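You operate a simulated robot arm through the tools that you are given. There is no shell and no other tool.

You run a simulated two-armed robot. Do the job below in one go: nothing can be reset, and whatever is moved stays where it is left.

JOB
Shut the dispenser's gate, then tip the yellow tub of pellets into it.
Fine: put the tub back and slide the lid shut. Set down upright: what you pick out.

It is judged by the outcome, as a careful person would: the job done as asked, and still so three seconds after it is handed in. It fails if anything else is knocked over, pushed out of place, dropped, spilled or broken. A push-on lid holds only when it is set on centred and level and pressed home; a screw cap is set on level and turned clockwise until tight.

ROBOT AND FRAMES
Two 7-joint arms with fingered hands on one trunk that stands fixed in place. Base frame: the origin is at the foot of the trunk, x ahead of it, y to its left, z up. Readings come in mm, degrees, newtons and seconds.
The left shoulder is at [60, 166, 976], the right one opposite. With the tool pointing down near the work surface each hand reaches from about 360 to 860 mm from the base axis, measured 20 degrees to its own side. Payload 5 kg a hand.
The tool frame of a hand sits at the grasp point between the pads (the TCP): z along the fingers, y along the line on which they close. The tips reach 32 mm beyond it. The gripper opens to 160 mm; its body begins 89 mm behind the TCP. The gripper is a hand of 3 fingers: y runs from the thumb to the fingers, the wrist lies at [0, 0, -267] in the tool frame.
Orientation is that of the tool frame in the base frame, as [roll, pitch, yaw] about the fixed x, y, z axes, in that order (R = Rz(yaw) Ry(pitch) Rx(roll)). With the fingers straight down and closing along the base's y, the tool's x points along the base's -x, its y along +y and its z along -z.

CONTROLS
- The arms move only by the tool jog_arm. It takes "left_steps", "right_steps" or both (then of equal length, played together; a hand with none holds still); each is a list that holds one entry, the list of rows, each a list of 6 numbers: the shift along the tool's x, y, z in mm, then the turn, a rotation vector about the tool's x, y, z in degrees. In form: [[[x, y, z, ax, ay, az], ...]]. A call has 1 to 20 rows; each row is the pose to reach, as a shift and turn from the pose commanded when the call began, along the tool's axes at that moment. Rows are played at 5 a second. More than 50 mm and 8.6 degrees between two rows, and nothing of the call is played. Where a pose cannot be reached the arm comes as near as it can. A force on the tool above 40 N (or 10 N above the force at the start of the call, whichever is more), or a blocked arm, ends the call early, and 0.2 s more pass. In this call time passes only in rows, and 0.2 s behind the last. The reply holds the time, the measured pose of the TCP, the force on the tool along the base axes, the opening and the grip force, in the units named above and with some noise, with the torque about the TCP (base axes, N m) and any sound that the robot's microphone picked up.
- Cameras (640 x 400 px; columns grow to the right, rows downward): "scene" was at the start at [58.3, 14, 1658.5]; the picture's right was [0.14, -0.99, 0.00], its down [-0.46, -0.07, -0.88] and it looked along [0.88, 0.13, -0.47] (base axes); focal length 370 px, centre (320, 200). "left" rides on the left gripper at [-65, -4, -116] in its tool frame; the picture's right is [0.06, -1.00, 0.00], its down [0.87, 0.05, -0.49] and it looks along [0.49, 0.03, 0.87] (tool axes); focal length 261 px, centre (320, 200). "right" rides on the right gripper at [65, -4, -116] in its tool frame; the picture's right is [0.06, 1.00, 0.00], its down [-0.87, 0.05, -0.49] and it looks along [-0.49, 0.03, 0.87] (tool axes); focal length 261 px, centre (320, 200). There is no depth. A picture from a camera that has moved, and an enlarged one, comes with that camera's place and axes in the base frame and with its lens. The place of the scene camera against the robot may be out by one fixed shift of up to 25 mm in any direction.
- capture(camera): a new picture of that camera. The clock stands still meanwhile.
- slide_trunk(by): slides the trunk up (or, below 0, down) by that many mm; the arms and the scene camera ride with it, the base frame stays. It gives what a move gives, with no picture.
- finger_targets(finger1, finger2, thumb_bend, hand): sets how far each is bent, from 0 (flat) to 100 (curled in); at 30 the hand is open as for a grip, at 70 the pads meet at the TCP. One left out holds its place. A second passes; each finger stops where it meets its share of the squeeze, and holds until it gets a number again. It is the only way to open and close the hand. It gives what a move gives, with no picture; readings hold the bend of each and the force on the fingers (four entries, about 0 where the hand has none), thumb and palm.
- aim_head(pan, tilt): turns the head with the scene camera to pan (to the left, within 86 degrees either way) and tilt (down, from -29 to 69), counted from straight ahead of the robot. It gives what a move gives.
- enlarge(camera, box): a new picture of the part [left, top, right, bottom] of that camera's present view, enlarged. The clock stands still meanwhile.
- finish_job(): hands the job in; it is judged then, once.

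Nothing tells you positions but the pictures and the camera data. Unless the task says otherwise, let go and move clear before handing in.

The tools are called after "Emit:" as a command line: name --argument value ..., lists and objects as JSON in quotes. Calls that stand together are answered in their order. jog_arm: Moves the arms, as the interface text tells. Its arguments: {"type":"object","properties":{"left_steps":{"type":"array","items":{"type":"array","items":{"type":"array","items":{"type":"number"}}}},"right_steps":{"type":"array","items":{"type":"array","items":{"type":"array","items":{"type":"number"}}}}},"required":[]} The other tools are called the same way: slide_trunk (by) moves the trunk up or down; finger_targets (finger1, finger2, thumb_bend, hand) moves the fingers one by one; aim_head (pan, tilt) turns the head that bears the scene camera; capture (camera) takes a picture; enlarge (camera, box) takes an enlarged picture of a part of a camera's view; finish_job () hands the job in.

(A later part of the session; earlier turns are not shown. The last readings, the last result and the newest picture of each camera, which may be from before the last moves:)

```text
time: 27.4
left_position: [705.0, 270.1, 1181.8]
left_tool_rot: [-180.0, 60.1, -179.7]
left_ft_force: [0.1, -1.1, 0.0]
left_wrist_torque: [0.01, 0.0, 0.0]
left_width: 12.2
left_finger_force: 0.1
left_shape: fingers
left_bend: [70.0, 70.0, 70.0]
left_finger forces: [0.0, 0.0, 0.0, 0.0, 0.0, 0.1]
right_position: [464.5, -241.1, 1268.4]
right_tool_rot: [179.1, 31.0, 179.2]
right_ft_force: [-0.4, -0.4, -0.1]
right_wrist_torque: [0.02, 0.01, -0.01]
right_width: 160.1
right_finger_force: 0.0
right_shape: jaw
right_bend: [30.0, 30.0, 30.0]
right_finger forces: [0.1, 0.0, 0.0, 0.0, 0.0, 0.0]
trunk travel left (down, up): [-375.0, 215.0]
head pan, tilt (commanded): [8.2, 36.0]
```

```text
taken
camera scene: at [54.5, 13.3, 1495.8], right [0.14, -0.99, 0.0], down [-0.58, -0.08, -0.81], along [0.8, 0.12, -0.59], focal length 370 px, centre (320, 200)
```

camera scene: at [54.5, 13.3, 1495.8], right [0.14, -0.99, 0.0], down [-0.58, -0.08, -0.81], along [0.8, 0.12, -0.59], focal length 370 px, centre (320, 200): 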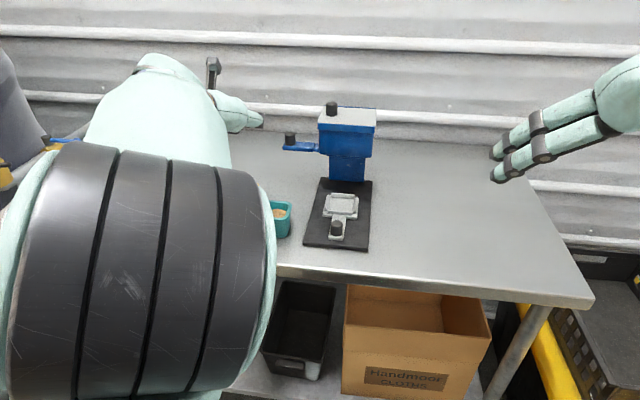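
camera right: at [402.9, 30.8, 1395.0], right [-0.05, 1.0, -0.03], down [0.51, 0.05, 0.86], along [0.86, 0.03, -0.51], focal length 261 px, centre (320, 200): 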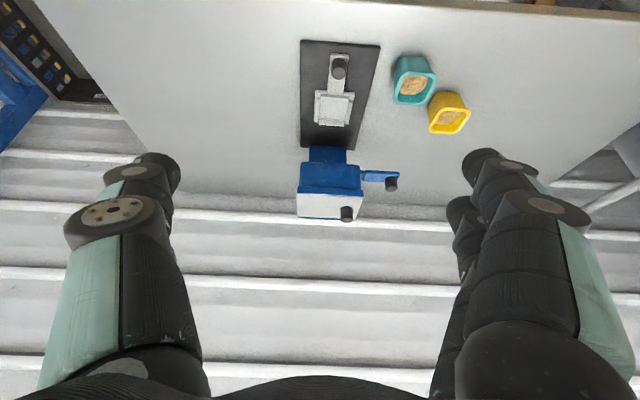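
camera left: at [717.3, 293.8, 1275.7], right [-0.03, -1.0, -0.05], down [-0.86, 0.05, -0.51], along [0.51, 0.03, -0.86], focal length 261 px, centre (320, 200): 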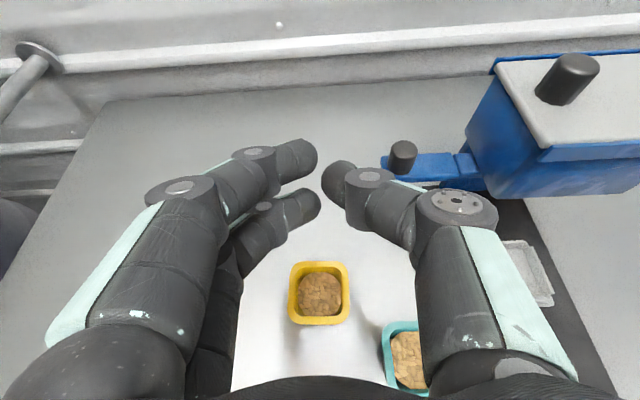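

Emit:
jog_arm --left_steps '[[[2, 8, 42, 0, 0, 0], [4, 16, 83, 0, 0, 0], [6, 24, 125, 0, 0, 0], [8, 32, 166, 0, 0, 0], [10, 40, 208, 0, 0, 0]]]'

Emit:
capture --camera "scene"

Emit:
capture --camera "left"

```text
time: 28.6
left_position: [818.9, 291.5, 1114.4]
left_tool_rot: [-179.9, 60.1, -179.8]
left_ft_force: [0.0, 0.3, 0.1]
left_wrist_torque: [0.01, 0.02, 0.0]
left_width: 12.0
left_finger_force: 0.0
left_shape: fingers
left_bend: [70.0, 70.0, 70.0]
left_finger forces: [0.0, 0.0, 0.0, 0.1, 0.1, 0.0]
left hand out of reach, approached as far as the arm can: row 4, 5
right_position: [464.5, -240.9, 1268.4]
right_tool_rot: [179.2, 31.1, 179.3]
right_ft_force: [-0.7, -0.5, -0.7]
right_wrist_torque: [0.03, -0.02, -0.02]
right_width: 160.1
right_finger_force: 0.1
right_shape: jaw
right_bend: [30.0, 30.0, 30.0]
right_finger forces: [0.1, 0.0, 0.0, 0.0, 0.1, 0.1]
trunk travel left (down, up): [-375.0, 215.0]
head pan, tilt (commanded): [8.2, 36.0]
```

```text
taken
camera scene: at [55.0, 13.0, 1495.7], right [0.14, -0.99, 0.0], down [-0.58, -0.08, -0.81], along [0.8, 0.12, -0.59], focal length 370 px, centre (320, 200)
```

scene: 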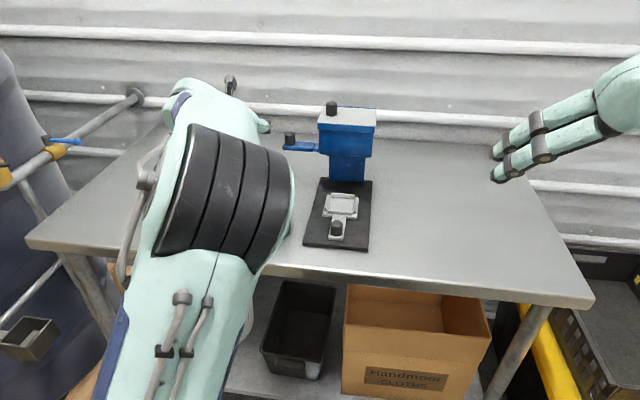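

```text
taken
camera left: at [751.1, 288.5, 1229.0], right [-0.03, -1.0, -0.05], down [-0.86, 0.05, -0.51], along [0.51, 0.03, -0.86], focal length 261 px, centre (320, 200)
```

left: 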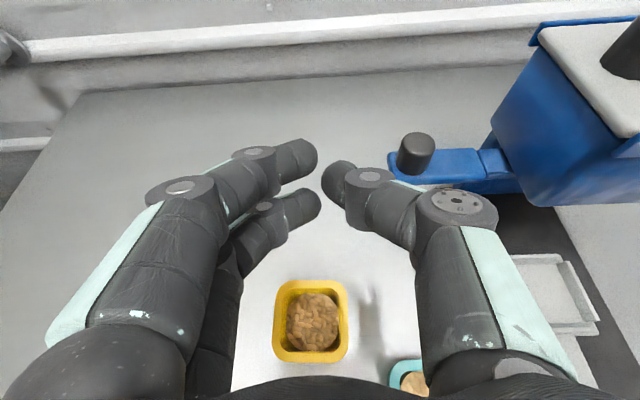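

Lowering the trunk does help: the hand got to x=819. I'll raise and retract the hand a bit, then lower the trunk further so the shoulder sits well below the work.

Emit:
jog_arm --left_steps '[[[-17, 1, -40, 0, 0, 0], [-33, 2, -80, 0, 0, 0], [-50, 3, -121, 0, 0, 0], [-67, 4, -161, 0, 0, 0], [-84, 5, -201, 0, 0, 0]]]'

Emit:
slide_trunk --by -200

Emit:
capture --camera "scene"

```text
time: 29.8
left_position: [684.5, 299.2, 1287.4]
left_tool_rot: [-179.9, 60.1, -179.8]
left_ft_force: [0.1, -0.1, -0.1]
left_wrist_torque: [-0.02, 0.01, 0.0]
left_width: 12.1
left_finger_force: 0.0
left_shape: fingers
left_bend: [70.0, 70.0, 70.0]
left_finger forces: [0.0, 0.0, 0.1, 0.0, 0.1, 0.1]
right_position: [463.7, -240.5, 1268.1]
right_tool_rot: [179.1, 31.1, 179.2]
right_ft_force: [-0.4, 0.1, 0.6]
right_wrist_torque: [-0.02, -0.02, -0.02]
right_width: 160.1
right_finger_force: 0.1
right_shape: jaw
right_bend: [30.0, 30.0, 30.0]
right_finger forces: [0.0, 0.1, 0.0, 0.1, 0.0, 0.0]
trunk travel left (down, up): [-375.0, 215.0]
head pan, tilt (commanded): [8.2, 36.0]
```

```text
time: 32.0
left_position: [685.6, 298.2, 1087.6]
left_tool_rot: [180.0, 60.1, -179.9]
left_ft_force: [-0.5, -0.2, 0.6]
left_wrist_torque: [0.01, 0.0, -0.02]
left_width: 12.1
left_finger_force: 0.0
left_shape: fingers
left_bend: [70.0, 70.0, 70.0]
left_finger forces: [0.0, 0.1, 0.0, 0.0, 0.0, 0.1]
right_position: [464.3, -242.1, 1068.8]
right_tool_rot: [179.1, 31.0, 179.2]
right_ft_force: [-0.1, 0.7, -0.4]
right_wrist_torque: [-0.01, -0.01, 0.01]
right_width: 159.8
right_finger_force: 0.1
right_shape: jaw
right_bend: [30.0, 30.0, 30.0]
right_finger forces: [0.1, 0.0, 0.1, 0.0, 0.0, 0.0]
trunk travel left (down, up): [-175.0, 415.0]
head pan, tilt (commanded): [8.2, 36.0]
```

```text
taken
camera scene: at [54.5, 13.4, 1295.8], right [0.14, -0.99, 0.0], down [-0.58, -0.08, -0.81], along [0.8, 0.12, -0.59], focal length 370 px, centre (320, 200)
```

scene: 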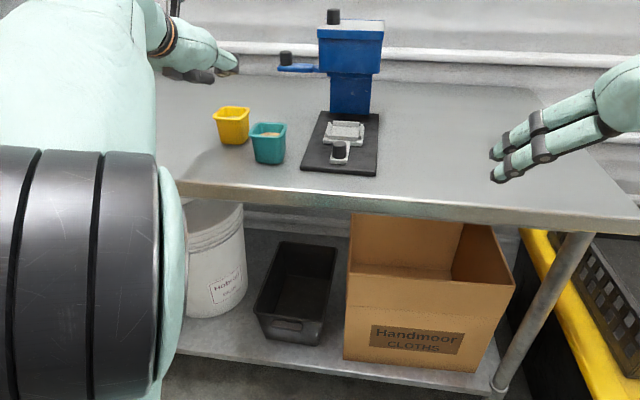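

Emit:
aim_head --pan 8.2 --tilt 22

Emit:
jog_arm --left_steps '[[[-15, 2, 36, 0, -5, 0], [-31, 5, 72, 0, -10, 0], [-46, 7, 108, 0, -15, 0], [-62, 10, 144, 0, -20, 0], [-77, 12, 180, 0, -25, 0]]]'

Emit:
capture --camera "scene"

Emit:
capture --camera "left"

```text
time: 32.8
left_position: [685.4, 298.3, 1088.2]
left_tool_rot: [-180.0, 60.3, -179.9]
left_ft_force: [0.4, -1.2, -0.3]
left_wrist_torque: [0.0, -0.01, -0.01]
left_width: 12.1
left_finger_force: 0.1
left_shape: fingers
left_bend: [70.0, 70.0, 70.0]
left_finger forces: [0.1, 0.0, 0.0, 0.0, 0.0, 0.0]
right_position: [464.6, -240.6, 1068.7]
right_tool_rot: [179.2, 31.0, 179.2]
right_ft_force: [-0.6, -0.3, -0.1]
right_wrist_torque: [-0.02, 0.01, -0.02]
right_width: 159.8
right_finger_force: 0.0
right_shape: jaw
right_bend: [30.0, 30.0, 30.0]
right_finger forces: [0.0, 0.0, 0.1, 0.1, 0.1, 0.0]
trunk travel left (down, up): [-175.0, 415.0]
head pan, tilt (commanded): [8.2, 22.0]
```

```text
time: 34.0
left_position: [862.5, 280.5, 1069.9]
left_tool_rot: [177.3, 85.0, 177.3]
left_ft_force: [-0.1, 0.0, -0.7]
left_wrist_torque: [-0.01, 0.04, 0.05]
left_width: 12.2
left_finger_force: 0.0
left_shape: fingers
left_bend: [70.0, 70.0, 70.0]
left_finger forces: [0.1, 0.1, 0.0, 0.0, 0.0, 0.1]
left hand out of reach, approached as far as the arm can: row 5
right_position: [466.1, -244.5, 1066.5]
right_tool_rot: [179.0, 30.9, 179.0]
right_ft_force: [0.8, 0.1, -0.8]
right_wrist_torque: [0.09, 0.02, 0.06]
right_width: 159.8
right_finger_force: 0.1
right_shape: jaw
right_bend: [30.0, 30.0, 30.0]
right_finger forces: [0.1, 0.1, 0.0, 0.0, 0.0, 0.0]
trunk travel left (down, up): [-175.0, 415.0]
head pan, tilt (commanded): [8.2, 22.0]
```

```text
taken
camera scene: at [61.6, 12.0, 1317.7], right [0.14, -0.99, 0.0], down [-0.37, -0.05, -0.93], along [0.92, 0.13, -0.38], focal length 370 px, centre (320, 200)
```

scene: 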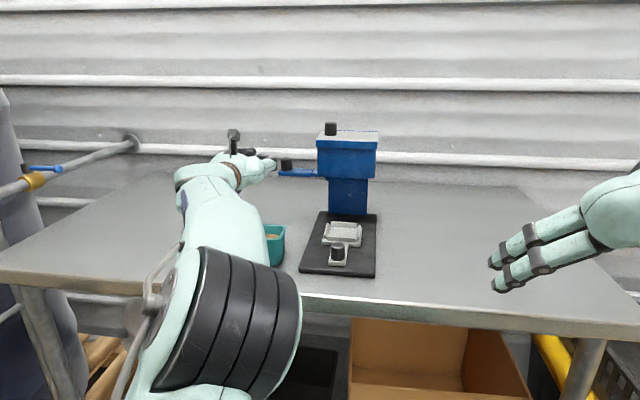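

```text
taken
camera left: at [752.4, 275.8, 1143.7], right [0.0, -1.0, -0.07], down [-0.56, 0.06, -0.82], along [0.83, 0.03, -0.56], focal length 261 px, centre (320, 200)
```

left: 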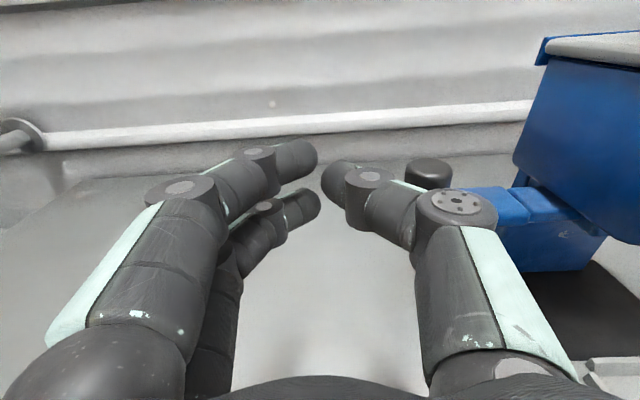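

With the trunk lower and the hand nearly level, the left hand now reaches (862, 280, 1070), close to the gate knob. I'll back off slightly and roll it 90° so the flat finger side can do the pushing.

Emit:
jog_arm --left_steps '[[[-2, 20, -32, 0, 0, 0], [-2, 20, -32, 0, 0, -8.2], [-2, 20, -32, 0, 0, -16.4], [-2, 20, -32, 0, 0, -24.5], [-2, 20, -32, 0, 0, -32.7], [-2, 20, -32, 0, 0, -40.9], [-2, 20, -32, 0, 0, -49.1], [-2, 20, -32, 0, 0, -57.3], [-2, 20, -32, 0, 0, -65.5], [-2, 20, -32, 0, 0, -73.6], [-2, 20, -32, 0, 0, -81.8], [-2, 20, -32, 0, 0, -90]]]'

Emit:
capture --camera "left"

Emit:
capture --camera "scene"

```text
time: 36.6
left_position: [828.2, 300.0, 1077.1]
left_tool_rot: [-94.9, -0.1, -89.9]
left_ft_force: [-0.8, 0.4, -1.1]
left_wrist_torque: [0.01, 0.0, 0.0]
left_width: 12.0
left_finger_force: 0.0
left_shape: fingers
left_bend: [70.0, 70.0, 70.0]
left_finger forces: [0.0, 0.1, 0.0, 0.1, 0.0, 0.1]
right_position: [463.9, -240.8, 1068.3]
right_tool_rot: [179.1, 31.0, 179.1]
right_ft_force: [0.7, 0.8, -0.4]
right_wrist_torque: [0.03, 0.01, 0.01]
right_width: 159.7
right_finger_force: 0.0
right_shape: jaw
right_bend: [30.0, 30.0, 30.0]
right_finger forces: [0.0, 0.0, 0.0, 0.1, 0.0, 0.1]
trunk travel left (down, up): [-175.0, 415.0]
head pan, tilt (commanded): [8.2, 22.0]
```

```text
taken
camera left: at [712.6, 366.7, 1091.2], right [0.09, -0.06, 0.99], down [-0.49, -0.87, -0.01], along [0.87, -0.49, -0.1], focal length 261 px, centre (320, 200)
```

left: 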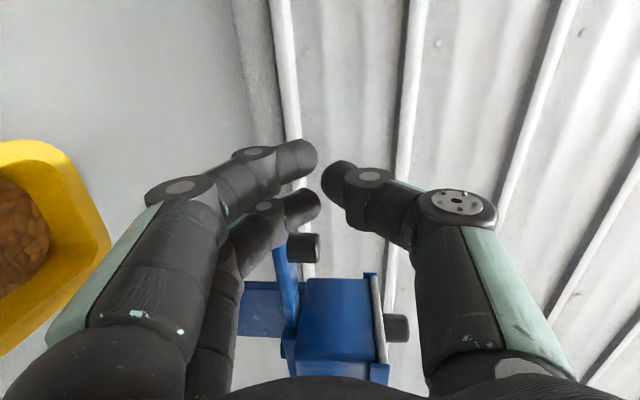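

```text
taken
camera scene: at [59.9, 14.1, 1317.8], right [0.14, -0.99, 0.0], down [-0.37, -0.05, -0.93], along [0.92, 0.13, -0.37], focal length 370 px, centre (320, 200)
```

scene: 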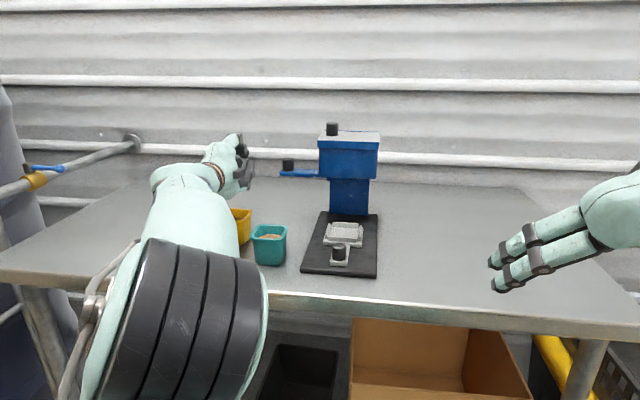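

The camera now looks from the left along the gate. Knob and finger heights nearly match, so I'll drop about 17 mm and ease in beside the knob.

Emit:
jog_arm --left_steps '[[[7, 8, 12, 0, 0, 0], [15, 15, 23, 0, 0, 0], [26, 14, 36, 0, 0, 0], [35, 13, 43, 0, 0, 0]]]'

Emit:
capture --camera "left"

Emit:
enlarge --camera "scene" --box '[200, 110, 400, 235]'

```text
time: 37.6
left_position: [868.9, 267.5, 1059.8]
left_tool_rot: [-95.0, 0.1, -89.8]
left_ft_force: [-0.3, -0.8, -0.2]
left_wrist_torque: [-0.04, 0.01, -0.01]
left_width: 12.3
left_finger_force: 0.1
left_shape: fingers
left_bend: [70.0, 70.0, 70.0]
left_finger forces: [0.0, 0.0, 0.0, 0.0, 0.1, 0.0]
right_position: [464.5, -240.3, 1067.8]
right_tool_rot: [179.1, 31.0, 179.3]
right_ft_force: [-0.3, 0.6, 0.4]
right_wrist_torque: [0.0, -0.01, 0.02]
right_width: 160.1
right_finger_force: 0.1
right_shape: jaw
right_bend: [30.0, 30.0, 30.0]
right_finger forces: [0.1, 0.0, 0.0, 0.0, 0.0, 0.0]
trunk travel left (down, up): [-175.0, 415.0]
head pan, tilt (commanded): [8.2, 22.0]
```

```text
taken
camera left: at [754.3, 333.5, 1073.7], right [0.09, -0.06, 0.99], down [-0.49, -0.87, -0.01], along [0.87, -0.49, -0.11], focal length 261 px, centre (320, 200)
```

left: 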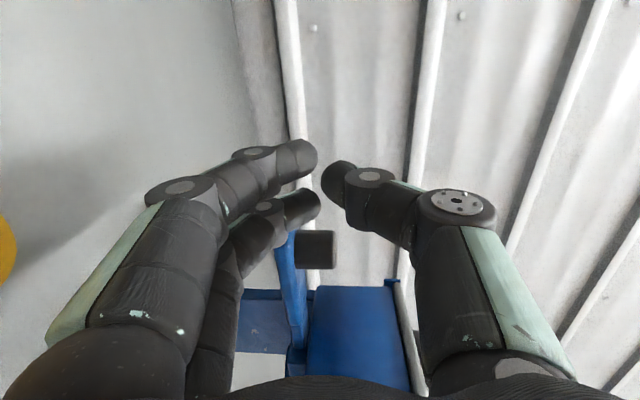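

```text
3.20 times, centred on (300, 172) of scene
camera zoom: at [59.9, 14.1, 1317.8], right [0.14, -0.99, 0.0], down [-0.37, -0.05, -0.93], along [0.92, 0.13, -0.37], focal length 1183 px, centre (384, 288)
```

zoom: 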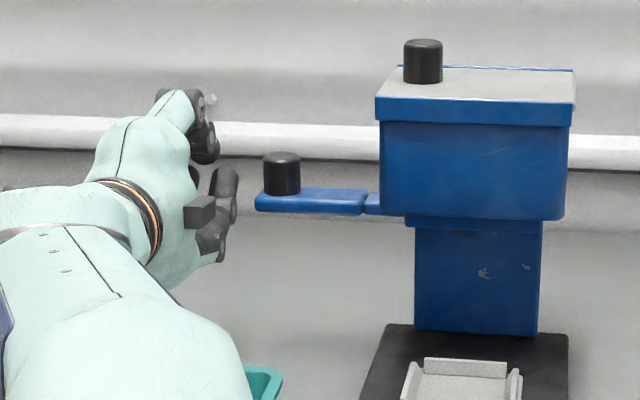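

Finger and knob overlap in height and depth, and there's a clear gap. I'll push to the right in small steps and watch the force.

Emit:
jog_arm --left_steps '[[[3, 0, 0, 0, 0, 0], [6, 0, 0, 0, 0, 0], [9, 0, 0, 0, 0, 0], [12, 0, 0, 0, 0, 0]]]'

Emit:
enlarge --camera "scene" --box '[200, 110, 400, 235]'

```text
time: 38.6
left_position: [870.3, 255.5, 1058.8]
left_tool_rot: [-94.9, 0.0, -89.7]
left_ft_force: [-0.1, 0.7, 0.2]
left_wrist_torque: [0.01, -0.03, 0.03]
left_width: 12.2
left_finger_force: 0.2
left_shape: fingers
left_bend: [70.0, 70.0, 70.0]
left_finger forces: [0.0, 0.5, 0.0, 0.1, 0.0, 0.0]
right_position: [465.1, -240.6, 1067.1]
right_tool_rot: [179.0, 31.0, 179.2]
right_ft_force: [0.0, 0.2, -0.8]
right_wrist_torque: [-0.05, 0.01, 0.02]
right_width: 159.9
right_finger_force: 0.2
right_shape: jaw
right_bend: [30.0, 30.0, 30.0]
right_finger forces: [0.0, 0.0, 0.1, 0.1, 0.0, 0.0]
trunk travel left (down, up): [-175.0, 415.0]
head pan, tilt (commanded): [8.2, 22.0]
```

```text
3.20 times, centred on (300, 172) of scene
camera zoom: at [59.9, 14.2, 1317.9], right [0.14, -0.99, 0.0], down [-0.37, -0.05, -0.93], along [0.92, 0.13, -0.37], focal length 1183 px, centre (384, 288)
```

zoom: 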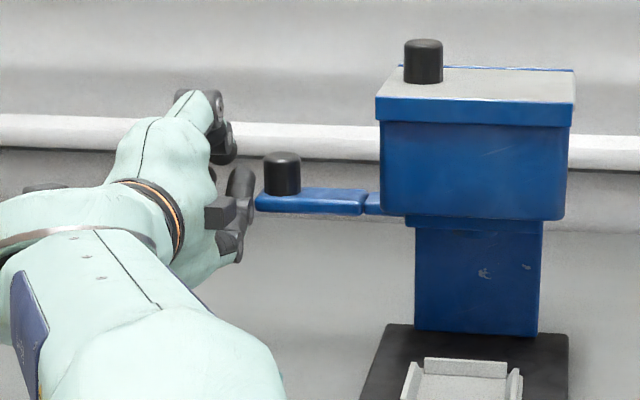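

Contact is just starting at 0.5 N on finger 2. I'll keep pushing gently.

Emit:
jog_arm --left_steps '[[[2.5, 0, 0, 0, 0, 0], [5, 0, 0, 0, 0, 0], [7.5, 0, 0, 0, 0, 0], [10, 0, 0, 0, 0, 0]]]'

Emit:
enlarge --camera "scene" --box '[200, 110, 400, 235]'

```text
time: 39.6
left_position: [869.9, 243.2, 1060.4]
left_tool_rot: [-94.9, -0.1, -89.8]
left_ft_force: [-0.5, 1.3, 0.3]
left_wrist_torque: [0.01, 0.04, 0.0]
left_width: 12.2
left_finger_force: 0.6
left_shape: fingers
left_bend: [70.0, 70.0, 70.0]
left_finger forces: [0.0, 0.8, 0.1, 0.0, 0.0, 0.0]
right_position: [466.0, -241.1, 1069.2]
right_tool_rot: [179.2, 30.9, 179.2]
right_ft_force: [-0.1, -0.2, 0.0]
right_wrist_torque: [-0.02, -0.03, 0.01]
right_width: 159.9
right_finger_force: 0.1
right_shape: jaw
right_bend: [30.0, 30.0, 30.0]
right_finger forces: [0.0, 0.1, 0.0, 0.0, 0.0, 0.0]
trunk travel left (down, up): [-175.0, 415.0]
head pan, tilt (commanded): [8.2, 22.0]
```

```text
3.20 times, centred on (300, 172) of scene
camera zoom: at [59.8, 14.2, 1317.8], right [0.14, -0.99, 0.0], down [-0.37, -0.05, -0.93], along [0.92, 0.13, -0.37], focal length 1183 px, centre (384, 288)
```

zoom: 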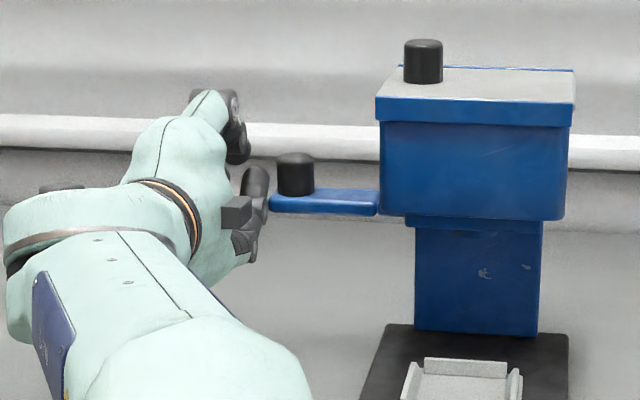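

The gate slides easily at about 1.3 N. I'll carry on until it meets its stop.

Emit:
jog_arm --left_steps '[[[2, 0, 0, 0, 0, 0], [4, 0, 0, 0, 0, 0], [6, 0, 0, 0, 0, 0], [8, 0, 0, 0, 0, 0]]]'

Emit:
enlarge --camera "scene" --box '[200, 110, 400, 235]'

```text
time: 40.6
left_position: [871.2, 236.2, 1060.0]
left_tool_rot: [-94.9, 0.0, -89.8]
left_ft_force: [0.3, -0.5, -0.6]
left_wrist_torque: [0.03, -0.01, 0.01]
left_width: 12.3
left_finger_force: 1.0
left_shape: fingers
left_bend: [70.0, 70.0, 70.0]
left_finger forces: [0.1, 0.7, 0.0, 0.1, 0.0, 0.1]
right_position: [465.5, -242.2, 1068.5]
right_tool_rot: [179.1, 31.0, 179.2]
right_ft_force: [1.3, 0.3, -0.2]
right_wrist_torque: [0.0, -0.03, -0.03]
right_width: 159.8
right_finger_force: 0.0
right_shape: jaw
right_bend: [30.0, 30.0, 30.0]
right_finger forces: [0.0, 0.1, 0.1, 0.0, 0.0, 0.0]
trunk travel left (down, up): [-175.0, 415.0]
head pan, tilt (commanded): [8.2, 22.0]
```

```text
3.20 times, centred on (300, 172) of scene
camera zoom: at [59.9, 14.2, 1317.8], right [0.14, -0.99, 0.0], down [-0.37, -0.05, -0.93], along [0.92, 0.13, -0.37], focal length 1183 px, centre (384, 288)
```

zoom: 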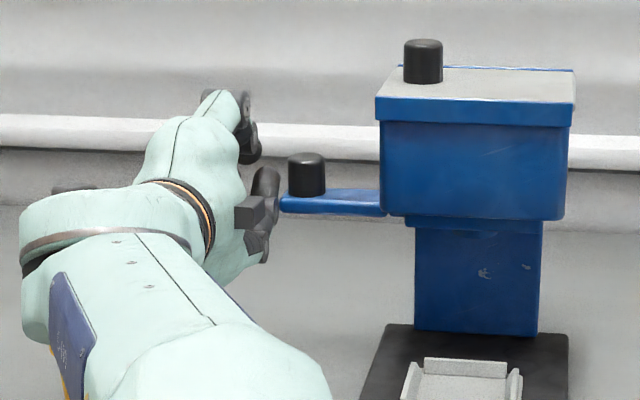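

Emit:
jog_arm --left_steps '[[[2.5, 0, 0, 0, 0, 0], [5, 0, 0, 0, 0, 0], [7.5, 0, 0, 0, 0, 0], [10, 0, 0, 0, 0, 0]]]'

Emit:
enlarge --camera "scene" --box '[200, 110, 400, 235]'

Emit:
capture --camera "left"

```text
time: 41.6
left_position: [869.5, 226.2, 1060.5]
left_tool_rot: [-94.9, 0.1, -89.7]
left_ft_force: [0.9, 1.9, 0.1]
left_wrist_torque: [0.01, 0.0, 0.0]
left_width: 12.2
left_finger_force: 0.6
left_shape: fingers
left_bend: [70.0, 70.0, 70.0]
left_finger forces: [0.1, 0.7, 0.0, 0.1, 0.0, 0.0]
right_position: [463.9, -240.2, 1067.6]
right_tool_rot: [179.1, 31.0, 179.1]
right_ft_force: [-0.2, -0.6, -0.1]
right_wrist_torque: [0.02, 0.01, -0.02]
right_width: 159.5
right_finger_force: 0.2
right_shape: jaw
right_bend: [30.0, 30.0, 30.0]
right_finger forces: [0.1, 0.1, 0.0, 0.0, 0.1, 0.0]
trunk travel left (down, up): [-175.0, 415.0]
head pan, tilt (commanded): [8.2, 22.0]
```

```text
3.20 times, centred on (300, 172) of scene
camera zoom: at [59.9, 14.1, 1317.8], right [0.14, -0.99, 0.0], down [-0.37, -0.05, -0.93], along [0.92, 0.13, -0.37], focal length 1183 px, centre (384, 288)
```

zoom: 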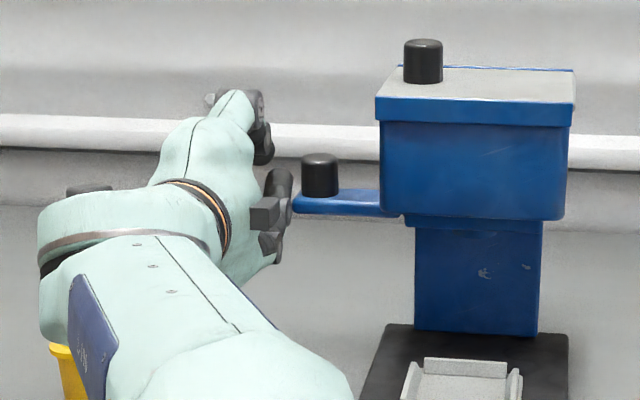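

```text
taken
camera left: at [754.6, 291.8, 1074.7], right [0.09, -0.06, 0.99], down [-0.49, -0.87, -0.01], along [0.87, -0.49, -0.11], focal length 261 px, centre (320, 200)
```

left: 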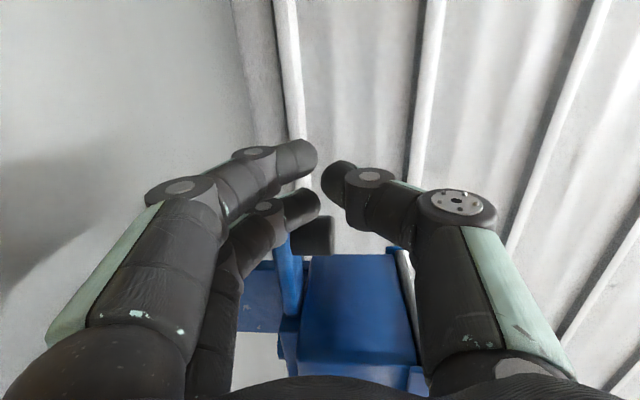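

Emit:
jog_arm --left_steps '[[[2.5, 0, 0, 0, 0, 0], [5, 0, 0, 0, 0, 0], [7.5, 0, 0, 0, 0, 0], [10, 0, 0, 0, 0, 0]]]'

Emit:
enlarge --camera "scene" --box '[200, 110, 400, 235]'

```text
time: 42.6
left_position: [869.7, 222.2, 1060.7]
left_tool_rot: [-95.0, 0.1, -89.5]
left_ft_force: [3.1, 15.4, 2.2]
left_wrist_torque: [0.29, -0.05, 0.2]
left_width: 12.2
left_finger_force: 7.7
left_shape: fingers
left_bend: [70.0, 70.0, 70.0]
left_finger forces: [0.0, 15.3, 0.0, 0.0, 0.0, 0.0]
right_position: [464.8, -240.0, 1069.0]
right_tool_rot: [179.1, 31.0, 179.3]
right_ft_force: [-0.6, -0.1, 0.1]
right_wrist_torque: [0.0, 0.0, -0.01]
right_width: 160.0
right_finger_force: 0.0
right_shape: jaw
right_bend: [30.0, 30.0, 30.0]
right_finger forces: [0.0, 0.0, 0.1, 0.1, 0.0, 0.0]
trunk travel left (down, up): [-175.0, 415.0]
head pan, tilt (commanded): [8.2, 22.0]
```

```text
3.20 times, centred on (300, 172) of scene
camera zoom: at [59.9, 15.6, 1317.9], right [0.15, -0.99, 0.0], down [-0.37, -0.06, -0.93], along [0.92, 0.13, -0.37], focal length 1183 px, centre (384, 288)
```

zoom: 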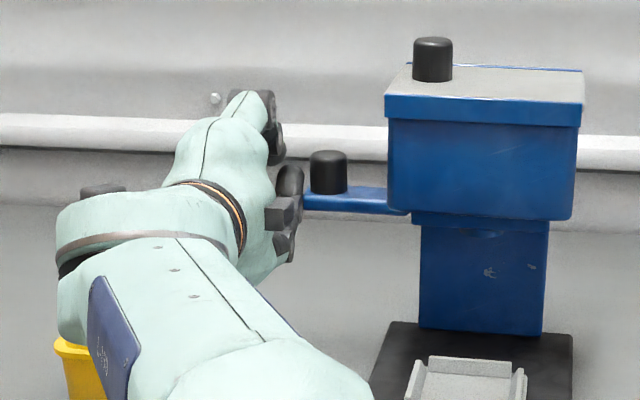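

The force jumped to 15 N, so the gate is at its stop. I'll back off straight away and check that the dispenser hasn't shifted.

Emit:
jog_arm --left_steps '[[[-4, 0, 0, 0, 0, 0], [-10, 0, 0, 0, 0, 0], [-20, 0, 0, 0, 0, 0]]]'

Emit:
enlarge --camera "scene" --box '[200, 110, 400, 235]'

Emit:
capture --camera "scene"

Emit:
capture --camera "left"

```text
time: 43.4
left_position: [867.6, 235.1, 1060.3]
left_tool_rot: [-94.8, 0.0, -90.0]
left_ft_force: [0.8, 0.7, 0.4]
left_wrist_torque: [0.0, -0.01, -0.02]
left_width: 11.9
left_finger_force: 0.0
left_shape: fingers
left_bend: [70.0, 70.0, 70.0]
left_finger forces: [0.0, 0.1, 0.0, 0.1, 0.0, 0.0]
right_position: [465.1, -241.0, 1067.4]
right_tool_rot: [179.1, 30.9, 179.2]
right_ft_force: [0.3, 0.6, -0.1]
right_wrist_torque: [-0.01, -0.01, 0.0]
right_width: 160.1
right_finger_force: 0.0
right_shape: jaw
right_bend: [30.0, 30.0, 30.0]
right_finger forces: [0.0, 0.0, 0.0, 0.0, 0.1, 0.0]
trunk travel left (down, up): [-175.0, 415.0]
head pan, tilt (commanded): [8.2, 22.0]
```

```text
3.20 times, centred on (300, 172) of scene
camera zoom: at [59.9, 14.3, 1317.8], right [0.14, -0.99, 0.0], down [-0.37, -0.05, -0.93], along [0.92, 0.13, -0.37], focal length 1183 px, centre (384, 288)
```

zoom: 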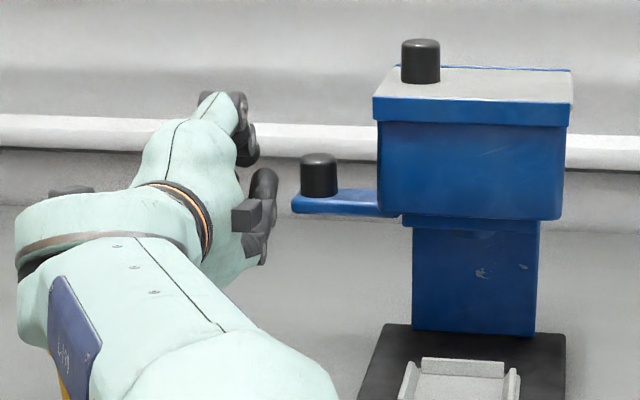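

```text
taken
camera scene: at [59.9, 14.3, 1317.8], right [0.14, -0.99, 0.0], down [-0.37, -0.05, -0.93], along [0.92, 0.13, -0.37], focal length 370 px, centre (320, 200)
```

scene: 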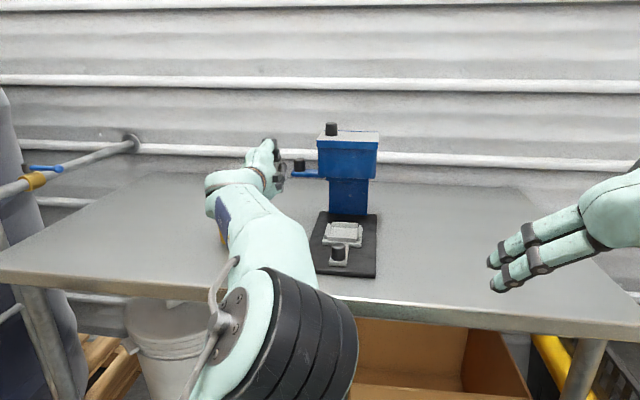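

```text
taken
camera left: at [753.4, 301.1, 1073.4], right [0.09, -0.06, 0.99], down [-0.49, -0.87, -0.01], along [0.86, -0.49, -0.1], focal length 261 px, centre (320, 200)
```

left: 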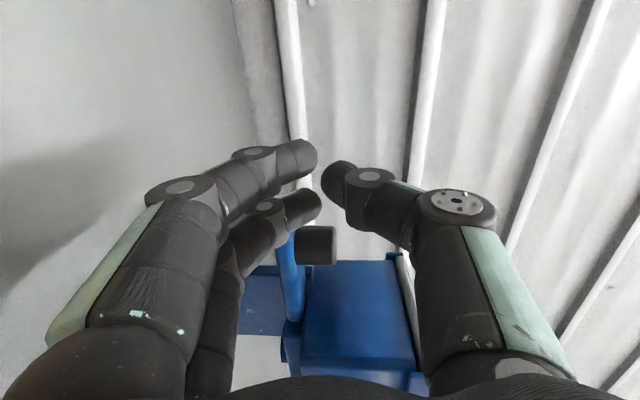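

The gate is shut and everything sits exactly where it was. Next is the lid: I'll back the left hand out, undo the roll, and raise the trunk 90 mm for working at lid height.

Emit:
jog_arm --left_steps '[[[-12, -2, -30, 0, 0, 0], [-24, -5, -60, 0, 0, 0], [-35, -7, -89, 0, 0, 0], [-35, -7, -89, 0, 0, 8.2], [-35, -7, -89, 0, 0, 16.4], [-35, -7, -89, 0, 0, 24.5], [-35, -7, -89, 0, 0, 32.7], [-35, -7, -89, 0, 0, 40.9], [-35, -7, -89, 0, 0, 49.1], [-35, -7, -89, 0, 0, 57.3], [-35, -7, -89, 0, 0, 65.5], [-35, -7, -89, 0, 0, 73.6], [-35, -7, -89, 0, 0, 81.8], [-35, -7, -89, 0, 0, 90]]]'

Emit:
slide_trunk --by 90

Emit:
capture --camera "left"

Emit:
capture --camera "scene"

```text
time: 46.4
left_position: [781.5, 271.6, 1075.0]
left_tool_rot: [178.1, 85.1, 178.4]
left_ft_force: [-0.2, 0.3, 0.1]
left_wrist_torque: [-0.02, -0.04, -0.02]
left_width: 12.1
left_finger_force: 0.1
left_shape: fingers
left_bend: [70.0, 70.0, 70.0]
left_finger forces: [0.1, 0.1, 0.0, 0.0, 0.0, 0.1]
right_position: [465.1, -241.2, 1068.5]
right_tool_rot: [179.0, 31.0, 179.2]
right_ft_force: [0.2, -0.2, -0.8]
right_wrist_torque: [0.0, 0.02, -0.01]
right_width: 159.9
right_finger_force: 0.1
right_shape: jaw
right_bend: [30.0, 30.0, 30.0]
right_finger forces: [0.0, 0.1, 0.1, 0.0, 0.0, 0.0]
trunk travel left (down, up): [-175.0, 415.0]
head pan, tilt (commanded): [8.2, 22.0]
```

```text
time: 47.6
left_position: [782.4, 271.4, 1164.3]
left_tool_rot: [179.8, 85.2, -180.0]
left_ft_force: [0.6, -1.1, -0.1]
left_wrist_torque: [-0.01, -0.01, 0.0]
left_width: 12.3
left_finger_force: 0.0
left_shape: fingers
left_bend: [70.0, 70.0, 70.0]
left_finger forces: [0.0, 0.0, 0.0, 0.0, 0.0, 0.0]
right_position: [464.9, -241.1, 1158.1]
right_tool_rot: [179.0, 31.0, 179.2]
right_ft_force: [0.4, -0.8, 0.3]
right_wrist_torque: [-0.02, 0.0, -0.01]
right_width: 159.7
right_finger_force: 0.0
right_shape: jaw
right_bend: [30.0, 30.0, 30.0]
right_finger forces: [0.1, 0.1, 0.1, 0.1, 0.1, 0.0]
trunk travel left (down, up): [-265.0, 325.0]
head pan, tilt (commanded): [8.2, 22.0]
```

```text
taken
camera left: at [672.4, 268.2, 1239.7], right [0.0, -1.0, -0.06], down [-0.56, 0.05, -0.82], along [0.83, 0.03, -0.56], focal length 261 px, centre (320, 200)
```

left: 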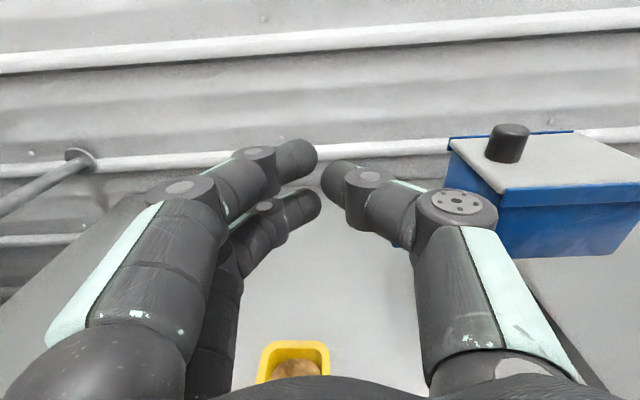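

```text
taken
camera scene: at [60.0, 14.1, 1407.8], right [0.14, -0.99, 0.0], down [-0.37, -0.05, -0.93], along [0.92, 0.13, -0.37], focal length 370 px, centre (320, 200)
```

scene: 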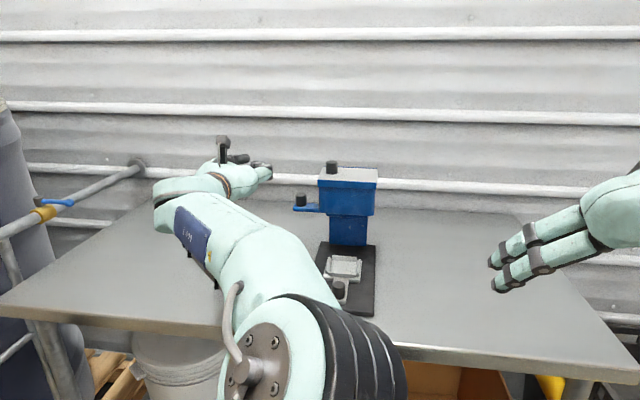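

Emit:
enlarge --camera "left" --box '[430, 105, 640, 265]'

Emit:
enlarge --camera "scene" --box '[270, 145, 400, 226]'

```text
2.50 times, centred on (535, 185) of left
camera zoom: at [672.4, 268.2, 1239.7], right [0.0, -1.0, -0.06], down [-0.56, 0.05, -0.82], along [0.83, 0.03, -0.56], focal length 652 px, centre (-218, 238)
```

zoom: 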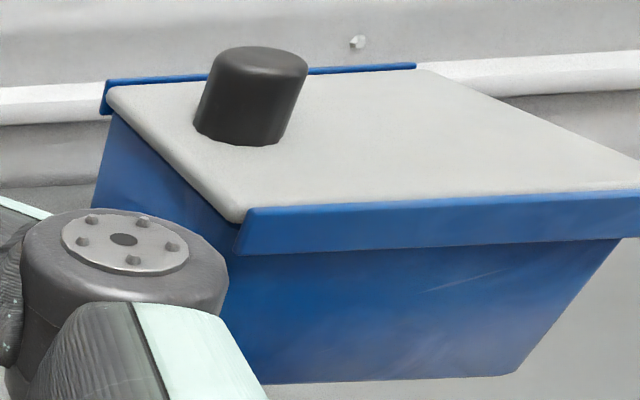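

```text
4.92 times, centred on (335, 186) of scene
camera zoom: at [60.0, 14.1, 1407.8], right [0.14, -0.99, 0.0], down [-0.37, -0.05, -0.93], along [0.92, 0.13, -0.37], focal length 1821 px, centre (246, 271)
```

zoom: 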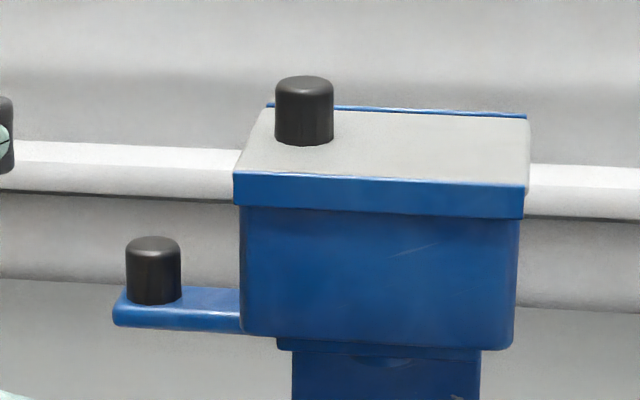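

The lid sits between its front and rear rails with its top at about z=1123, and the knob's top is at about 1154. I'll bring the closed hand level with the knob on its left side.

Emit:
jog_arm --left_steps '[[[0, -24, 19, 0, 0, 0], [0, -48, 38, 0, 0, 0], [-1, -71, 58, 0, 0, 0], [-1, -87, 74, 0, 0, 0], [-1, -100, 90, 0, 0, 0]]]'

Emit:
capture --camera "left"

Emit:
enlarge --camera "scene" --box '[230, 135, 410, 248]'

```text
time: 48.8
left_position: [874.4, 173.7, 1158.8]
left_tool_rot: [-179.9, 85.1, -179.6]
left_ft_force: [0.1, 0.0, -0.2]
left_wrist_torque: [-0.01, -0.02, 0.02]
left_width: 12.1
left_finger_force: 0.1
left_shape: fingers
left_bend: [70.0, 70.0, 70.0]
left_finger forces: [0.1, 0.0, 0.0, 0.0, 0.0, 0.0]
right_position: [464.7, -240.8, 1157.9]
right_tool_rot: [179.1, 31.0, 179.2]
right_ft_force: [-0.5, 0.4, 0.0]
right_wrist_torque: [-0.02, 0.02, 0.02]
right_width: 159.8
right_finger_force: 0.1
right_shape: jaw
right_bend: [30.0, 30.0, 30.0]
right_finger forces: [0.0, 0.0, 0.1, 0.1, 0.0, 0.0]
trunk travel left (down, up): [-265.0, 325.0]
head pan, tilt (commanded): [8.2, 22.0]
```

```text
taken
camera left: at [765.0, 169.0, 1234.1], right [0.0, -1.0, -0.06], down [-0.56, 0.05, -0.82], along [0.83, 0.03, -0.56], focal length 261 px, centre (320, 200)
```

left: 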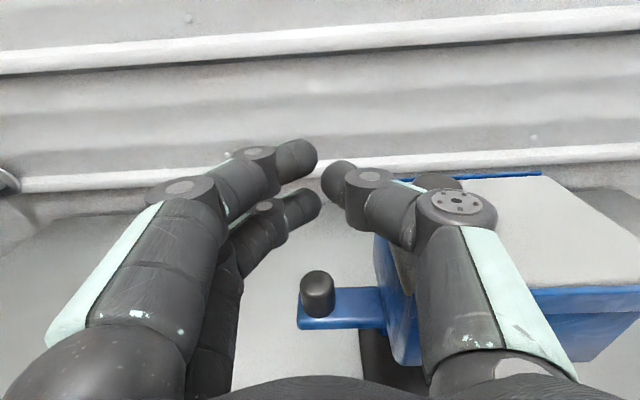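

```text
3.54 times, centred on (320, 192) of scene
camera zoom: at [59.9, 14.2, 1407.8], right [0.14, -0.99, 0.0], down [-0.37, -0.05, -0.93], along [0.92, 0.13, -0.37], focal length 1309 px, centre (320, 230)
```

zoom: 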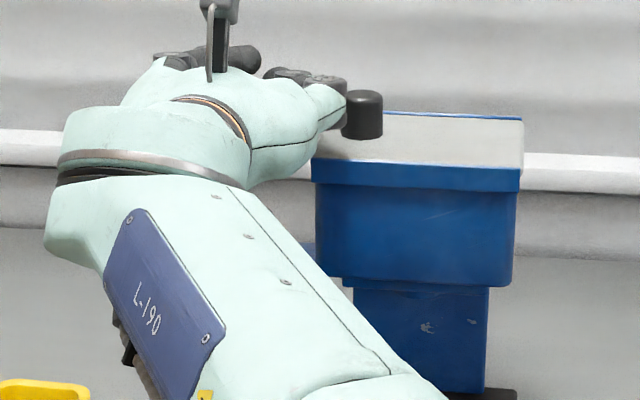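

The thumb is just left of the knob with about 25 mm to go. I'll ease right in small steps until contact, then see whether the lid gives.

Emit:
jog_arm --left_steps '[[[0, -4, 0, 0, 0, 0], [0, -8, 0, 0, 0, 0], [0, -12, 0, 0, 0, 0], [0, -15, 0, 0, 0, 0], [0, -18, 0, 0, 0, 0], [0, -20, 0, 0, 0, 0]]]'

Emit:
capture --camera "left"

Emit:
enlarge --camera "scene" --box '[230, 135, 410, 248]'

```text
time: 50.2
left_position: [872.1, 152.2, 1159.6]
left_tool_rot: [179.9, 85.2, -179.9]
left_ft_force: [-0.4, 0.6, -0.2]
left_wrist_torque: [-0.03, -0.01, -0.01]
left_width: 12.1
left_finger_force: 0.2
left_shape: fingers
left_bend: [70.0, 70.0, 70.0]
left_finger forces: [0.0, 0.0, 0.0, 0.0, 0.0, 0.1]
right_position: [464.4, -239.7, 1157.9]
right_tool_rot: [179.2, 31.1, 179.1]
right_ft_force: [0.1, 0.1, 0.4]
right_wrist_torque: [0.01, 0.04, -0.01]
right_width: 159.7
right_finger_force: 0.0
right_shape: jaw
right_bend: [30.0, 30.0, 30.0]
right_finger forces: [0.0, 0.0, 0.0, 0.1, 0.0, 0.0]
trunk travel left (down, up): [-265.0, 325.0]
head pan, tilt (commanded): [8.2, 22.0]
```

```text
taken
camera left: at [762.9, 148.7, 1234.1], right [0.0, -1.0, -0.06], down [-0.56, 0.05, -0.82], along [0.83, 0.03, -0.56], focal length 261 px, centre (320, 200)
```

left: 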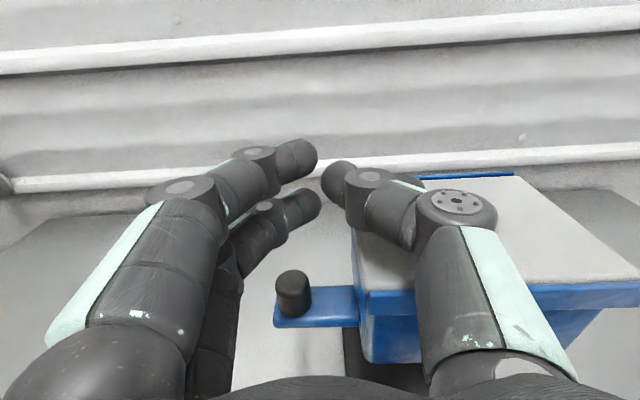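

```text
3.54 times, centred on (320, 192) of scene
camera zoom: at [59.9, 14.1, 1407.9], right [0.14, -0.99, 0.0], down [-0.37, -0.05, -0.93], along [0.92, 0.13, -0.37], focal length 1309 px, centre (320, 230)
```

zoom: 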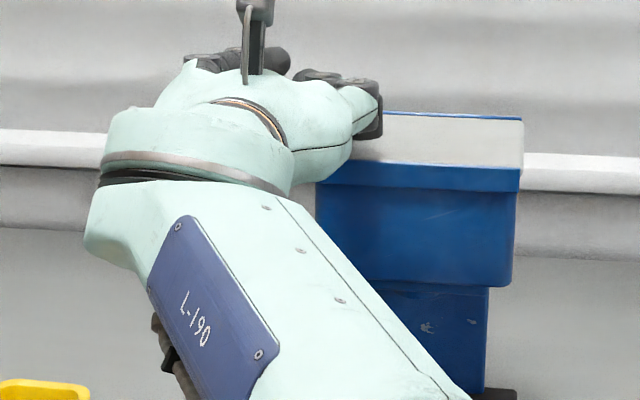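

The thumb hides the knob from both these views, so I'll check from the right camera.

Emit:
capture --camera "right"

```text
taken
camera right: at [348.6, -244.2, 1223.1], right [-0.05, 1.0, -0.02], down [0.49, 0.04, 0.87], along [0.87, 0.03, -0.49], focal length 261 px, centre (320, 200)
```

right: 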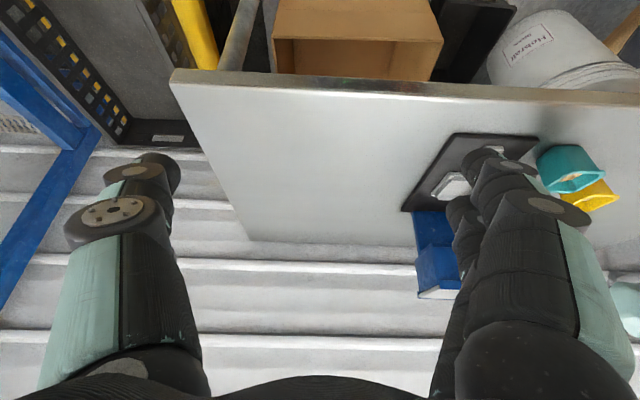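

Emit:
jog_arm --right_steps '[[[-5, 0, -7, -4.3, 0, -7.1], [-10, 0, -14, -8.5, 0, -14.2], [-15, 0, -21, -12.8, 0, -21.2], [-20, 0, -28, -17, 0, -28.3]]]'

Emit:
capture --camera "right"

```text
time: 51.2
left_position: [871.8, 152.6, 1158.5]
left_tool_rot: [179.8, 85.1, 180.0]
left_ft_force: [0.2, -0.8, -0.6]
left_wrist_torque: [-0.03, 0.0, 0.0]
left_width: 12.2
left_finger_force: 0.1
left_shape: fingers
left_bend: [70.0, 70.0, 70.0]
left_finger forces: [0.0, 0.1, 0.0, 0.0, 0.0, 0.1]
right_position: [466.8, -241.6, 1191.1]
right_tool_rot: [179.2, 31.4, -147.7]
right_ft_force: [-0.5, -0.8, -0.2]
right_wrist_torque: [0.01, 0.04, 0.0]
right_width: 159.8
right_finger_force: 0.0
right_shape: jaw
right_bend: [30.0, 30.0, 30.0]
right_finger forces: [0.0, 0.1, 0.0, 0.0, 0.0, 0.0]
trunk travel left (down, up): [-265.0, 325.0]
head pan, tilt (commanded): [8.2, 22.0]
```

```text
taken
camera right: at [371.2, -308.0, 1256.1], right [-0.58, 0.81, -0.02], down [0.38, 0.3, 0.87], along [0.71, 0.5, -0.49], focal length 261 px, centre (320, 200)
```

right: 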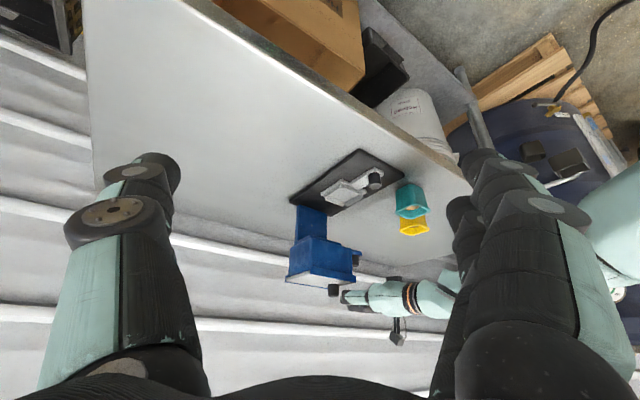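

Good, the right camera now sees the hopper, the lid knob and the left hand. I'll zoom in there.

Emit:
enlarge --camera "right" --box '[270, 230, 430, 330]'

```text
4.00 times, centred on (350, 280) of right
camera zoom: at [371.2, -308.0, 1256.1], right [-0.58, 0.81, -0.02], down [0.38, 0.3, 0.87], along [0.71, 0.5, -0.49], focal length 1043 px, centre (200, -120)
```

zoom: 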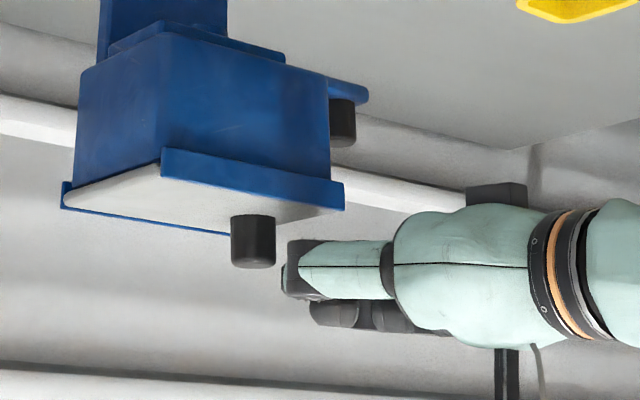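

The knob and thumb overlap in height with a small gap left. I'll continue pushing right in small steps.

Emit:
jog_arm --left_steps '[[[0, -3, 0, 0, 0, 0], [0, -6, 0, 0, 0, 0], [0, -9, 0, 0, 0, 0], [0, -12, 0, 0, 0, 0]]]'

Emit:
enlarge --camera "right" --box '[270, 230, 430, 330]'

```text
time: 52.2
left_position: [871.9, 140.6, 1157.4]
left_tool_rot: [179.8, 85.1, -179.8]
left_ft_force: [-0.7, 1.6, 1.4]
left_wrist_torque: [0.02, 0.0, 0.03]
left_width: 10.7
left_finger_force: 0.9
left_shape: fingers
left_bend: [70.0, 70.0, 71.0]
left_finger forces: [0.0, 0.0, 0.1, 0.0, 2.1, 0.0]
right_position: [466.7, -241.9, 1192.1]
right_tool_rot: [179.1, 31.5, -147.7]
right_ft_force: [-0.3, -0.4, 0.2]
right_wrist_torque: [-0.01, 0.01, -0.01]
right_width: 159.8
right_finger_force: 0.0
right_shape: jaw
right_bend: [30.0, 30.0, 30.0]
right_finger forces: [0.0, 0.1, 0.0, 0.1, 0.0, 0.0]
trunk travel left (down, up): [-265.0, 325.0]
head pan, tilt (commanded): [8.2, 22.0]
```

```text
4.00 times, centred on (350, 280) of right
camera zoom: at [371.2, -307.4, 1256.1], right [-0.58, 0.81, -0.02], down [0.38, 0.3, 0.87], along [0.71, 0.5, -0.49], focal length 1043 px, centre (200, -120)
```

zoom: 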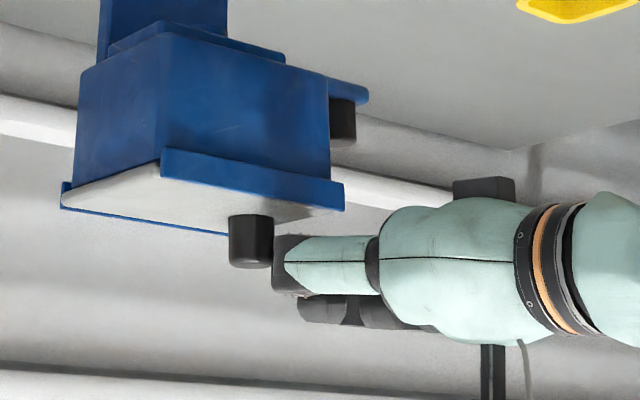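

Contact is about 2 N and the knob has moved a couple of mm. I'll keep going in small steps.

Emit:
jog_arm --left_steps '[[[0, -3, 0, 0, 0, 0], [0, -6, 0, 0, 0, 0], [0, -9, 0, 0, 0, 0]]]'

Emit:
enlarge --camera "right" --box '[270, 230, 430, 330]'

```text
time: 53.0
left_position: [872.3, 131.2, 1158.8]
left_tool_rot: [-179.8, 85.2, -179.6]
left_ft_force: [-0.5, 0.7, 0.7]
left_wrist_torque: [-0.02, 0.02, 0.0]
left_width: 11.4
left_finger_force: 0.3
left_shape: fingers
left_bend: [70.0, 70.0, 70.0]
left_finger forces: [0.0, 0.0, 0.0, 0.0, 0.8, 0.0]
right_position: [465.9, -242.6, 1191.7]
right_tool_rot: [179.2, 31.6, -147.7]
right_ft_force: [0.6, -0.2, -0.8]
right_wrist_torque: [-0.03, 0.0, 0.01]
right_width: 159.8
right_finger_force: 0.1
right_shape: jaw
right_bend: [30.0, 30.0, 30.0]
right_finger forces: [0.0, 0.0, 0.0, 0.0, 0.1, 0.0]
trunk travel left (down, up): [-265.0, 325.0]
head pan, tilt (commanded): [8.2, 22.0]
```

```text
4.00 times, centred on (350, 280) of right
camera zoom: at [371.1, -307.7, 1256.0], right [-0.58, 0.81, -0.02], down [0.38, 0.3, 0.87], along [0.72, 0.5, -0.49], focal length 1043 px, centre (200, -120)
```

zoom: 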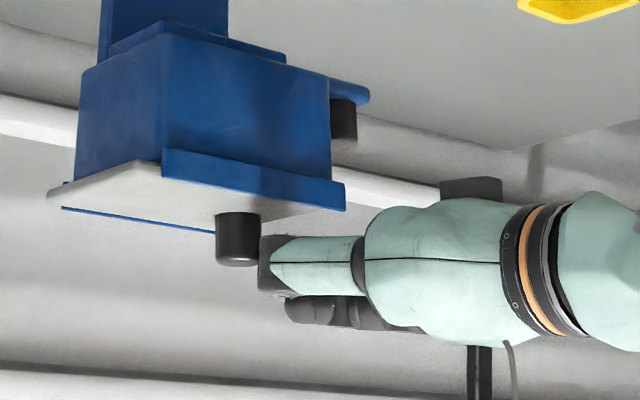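

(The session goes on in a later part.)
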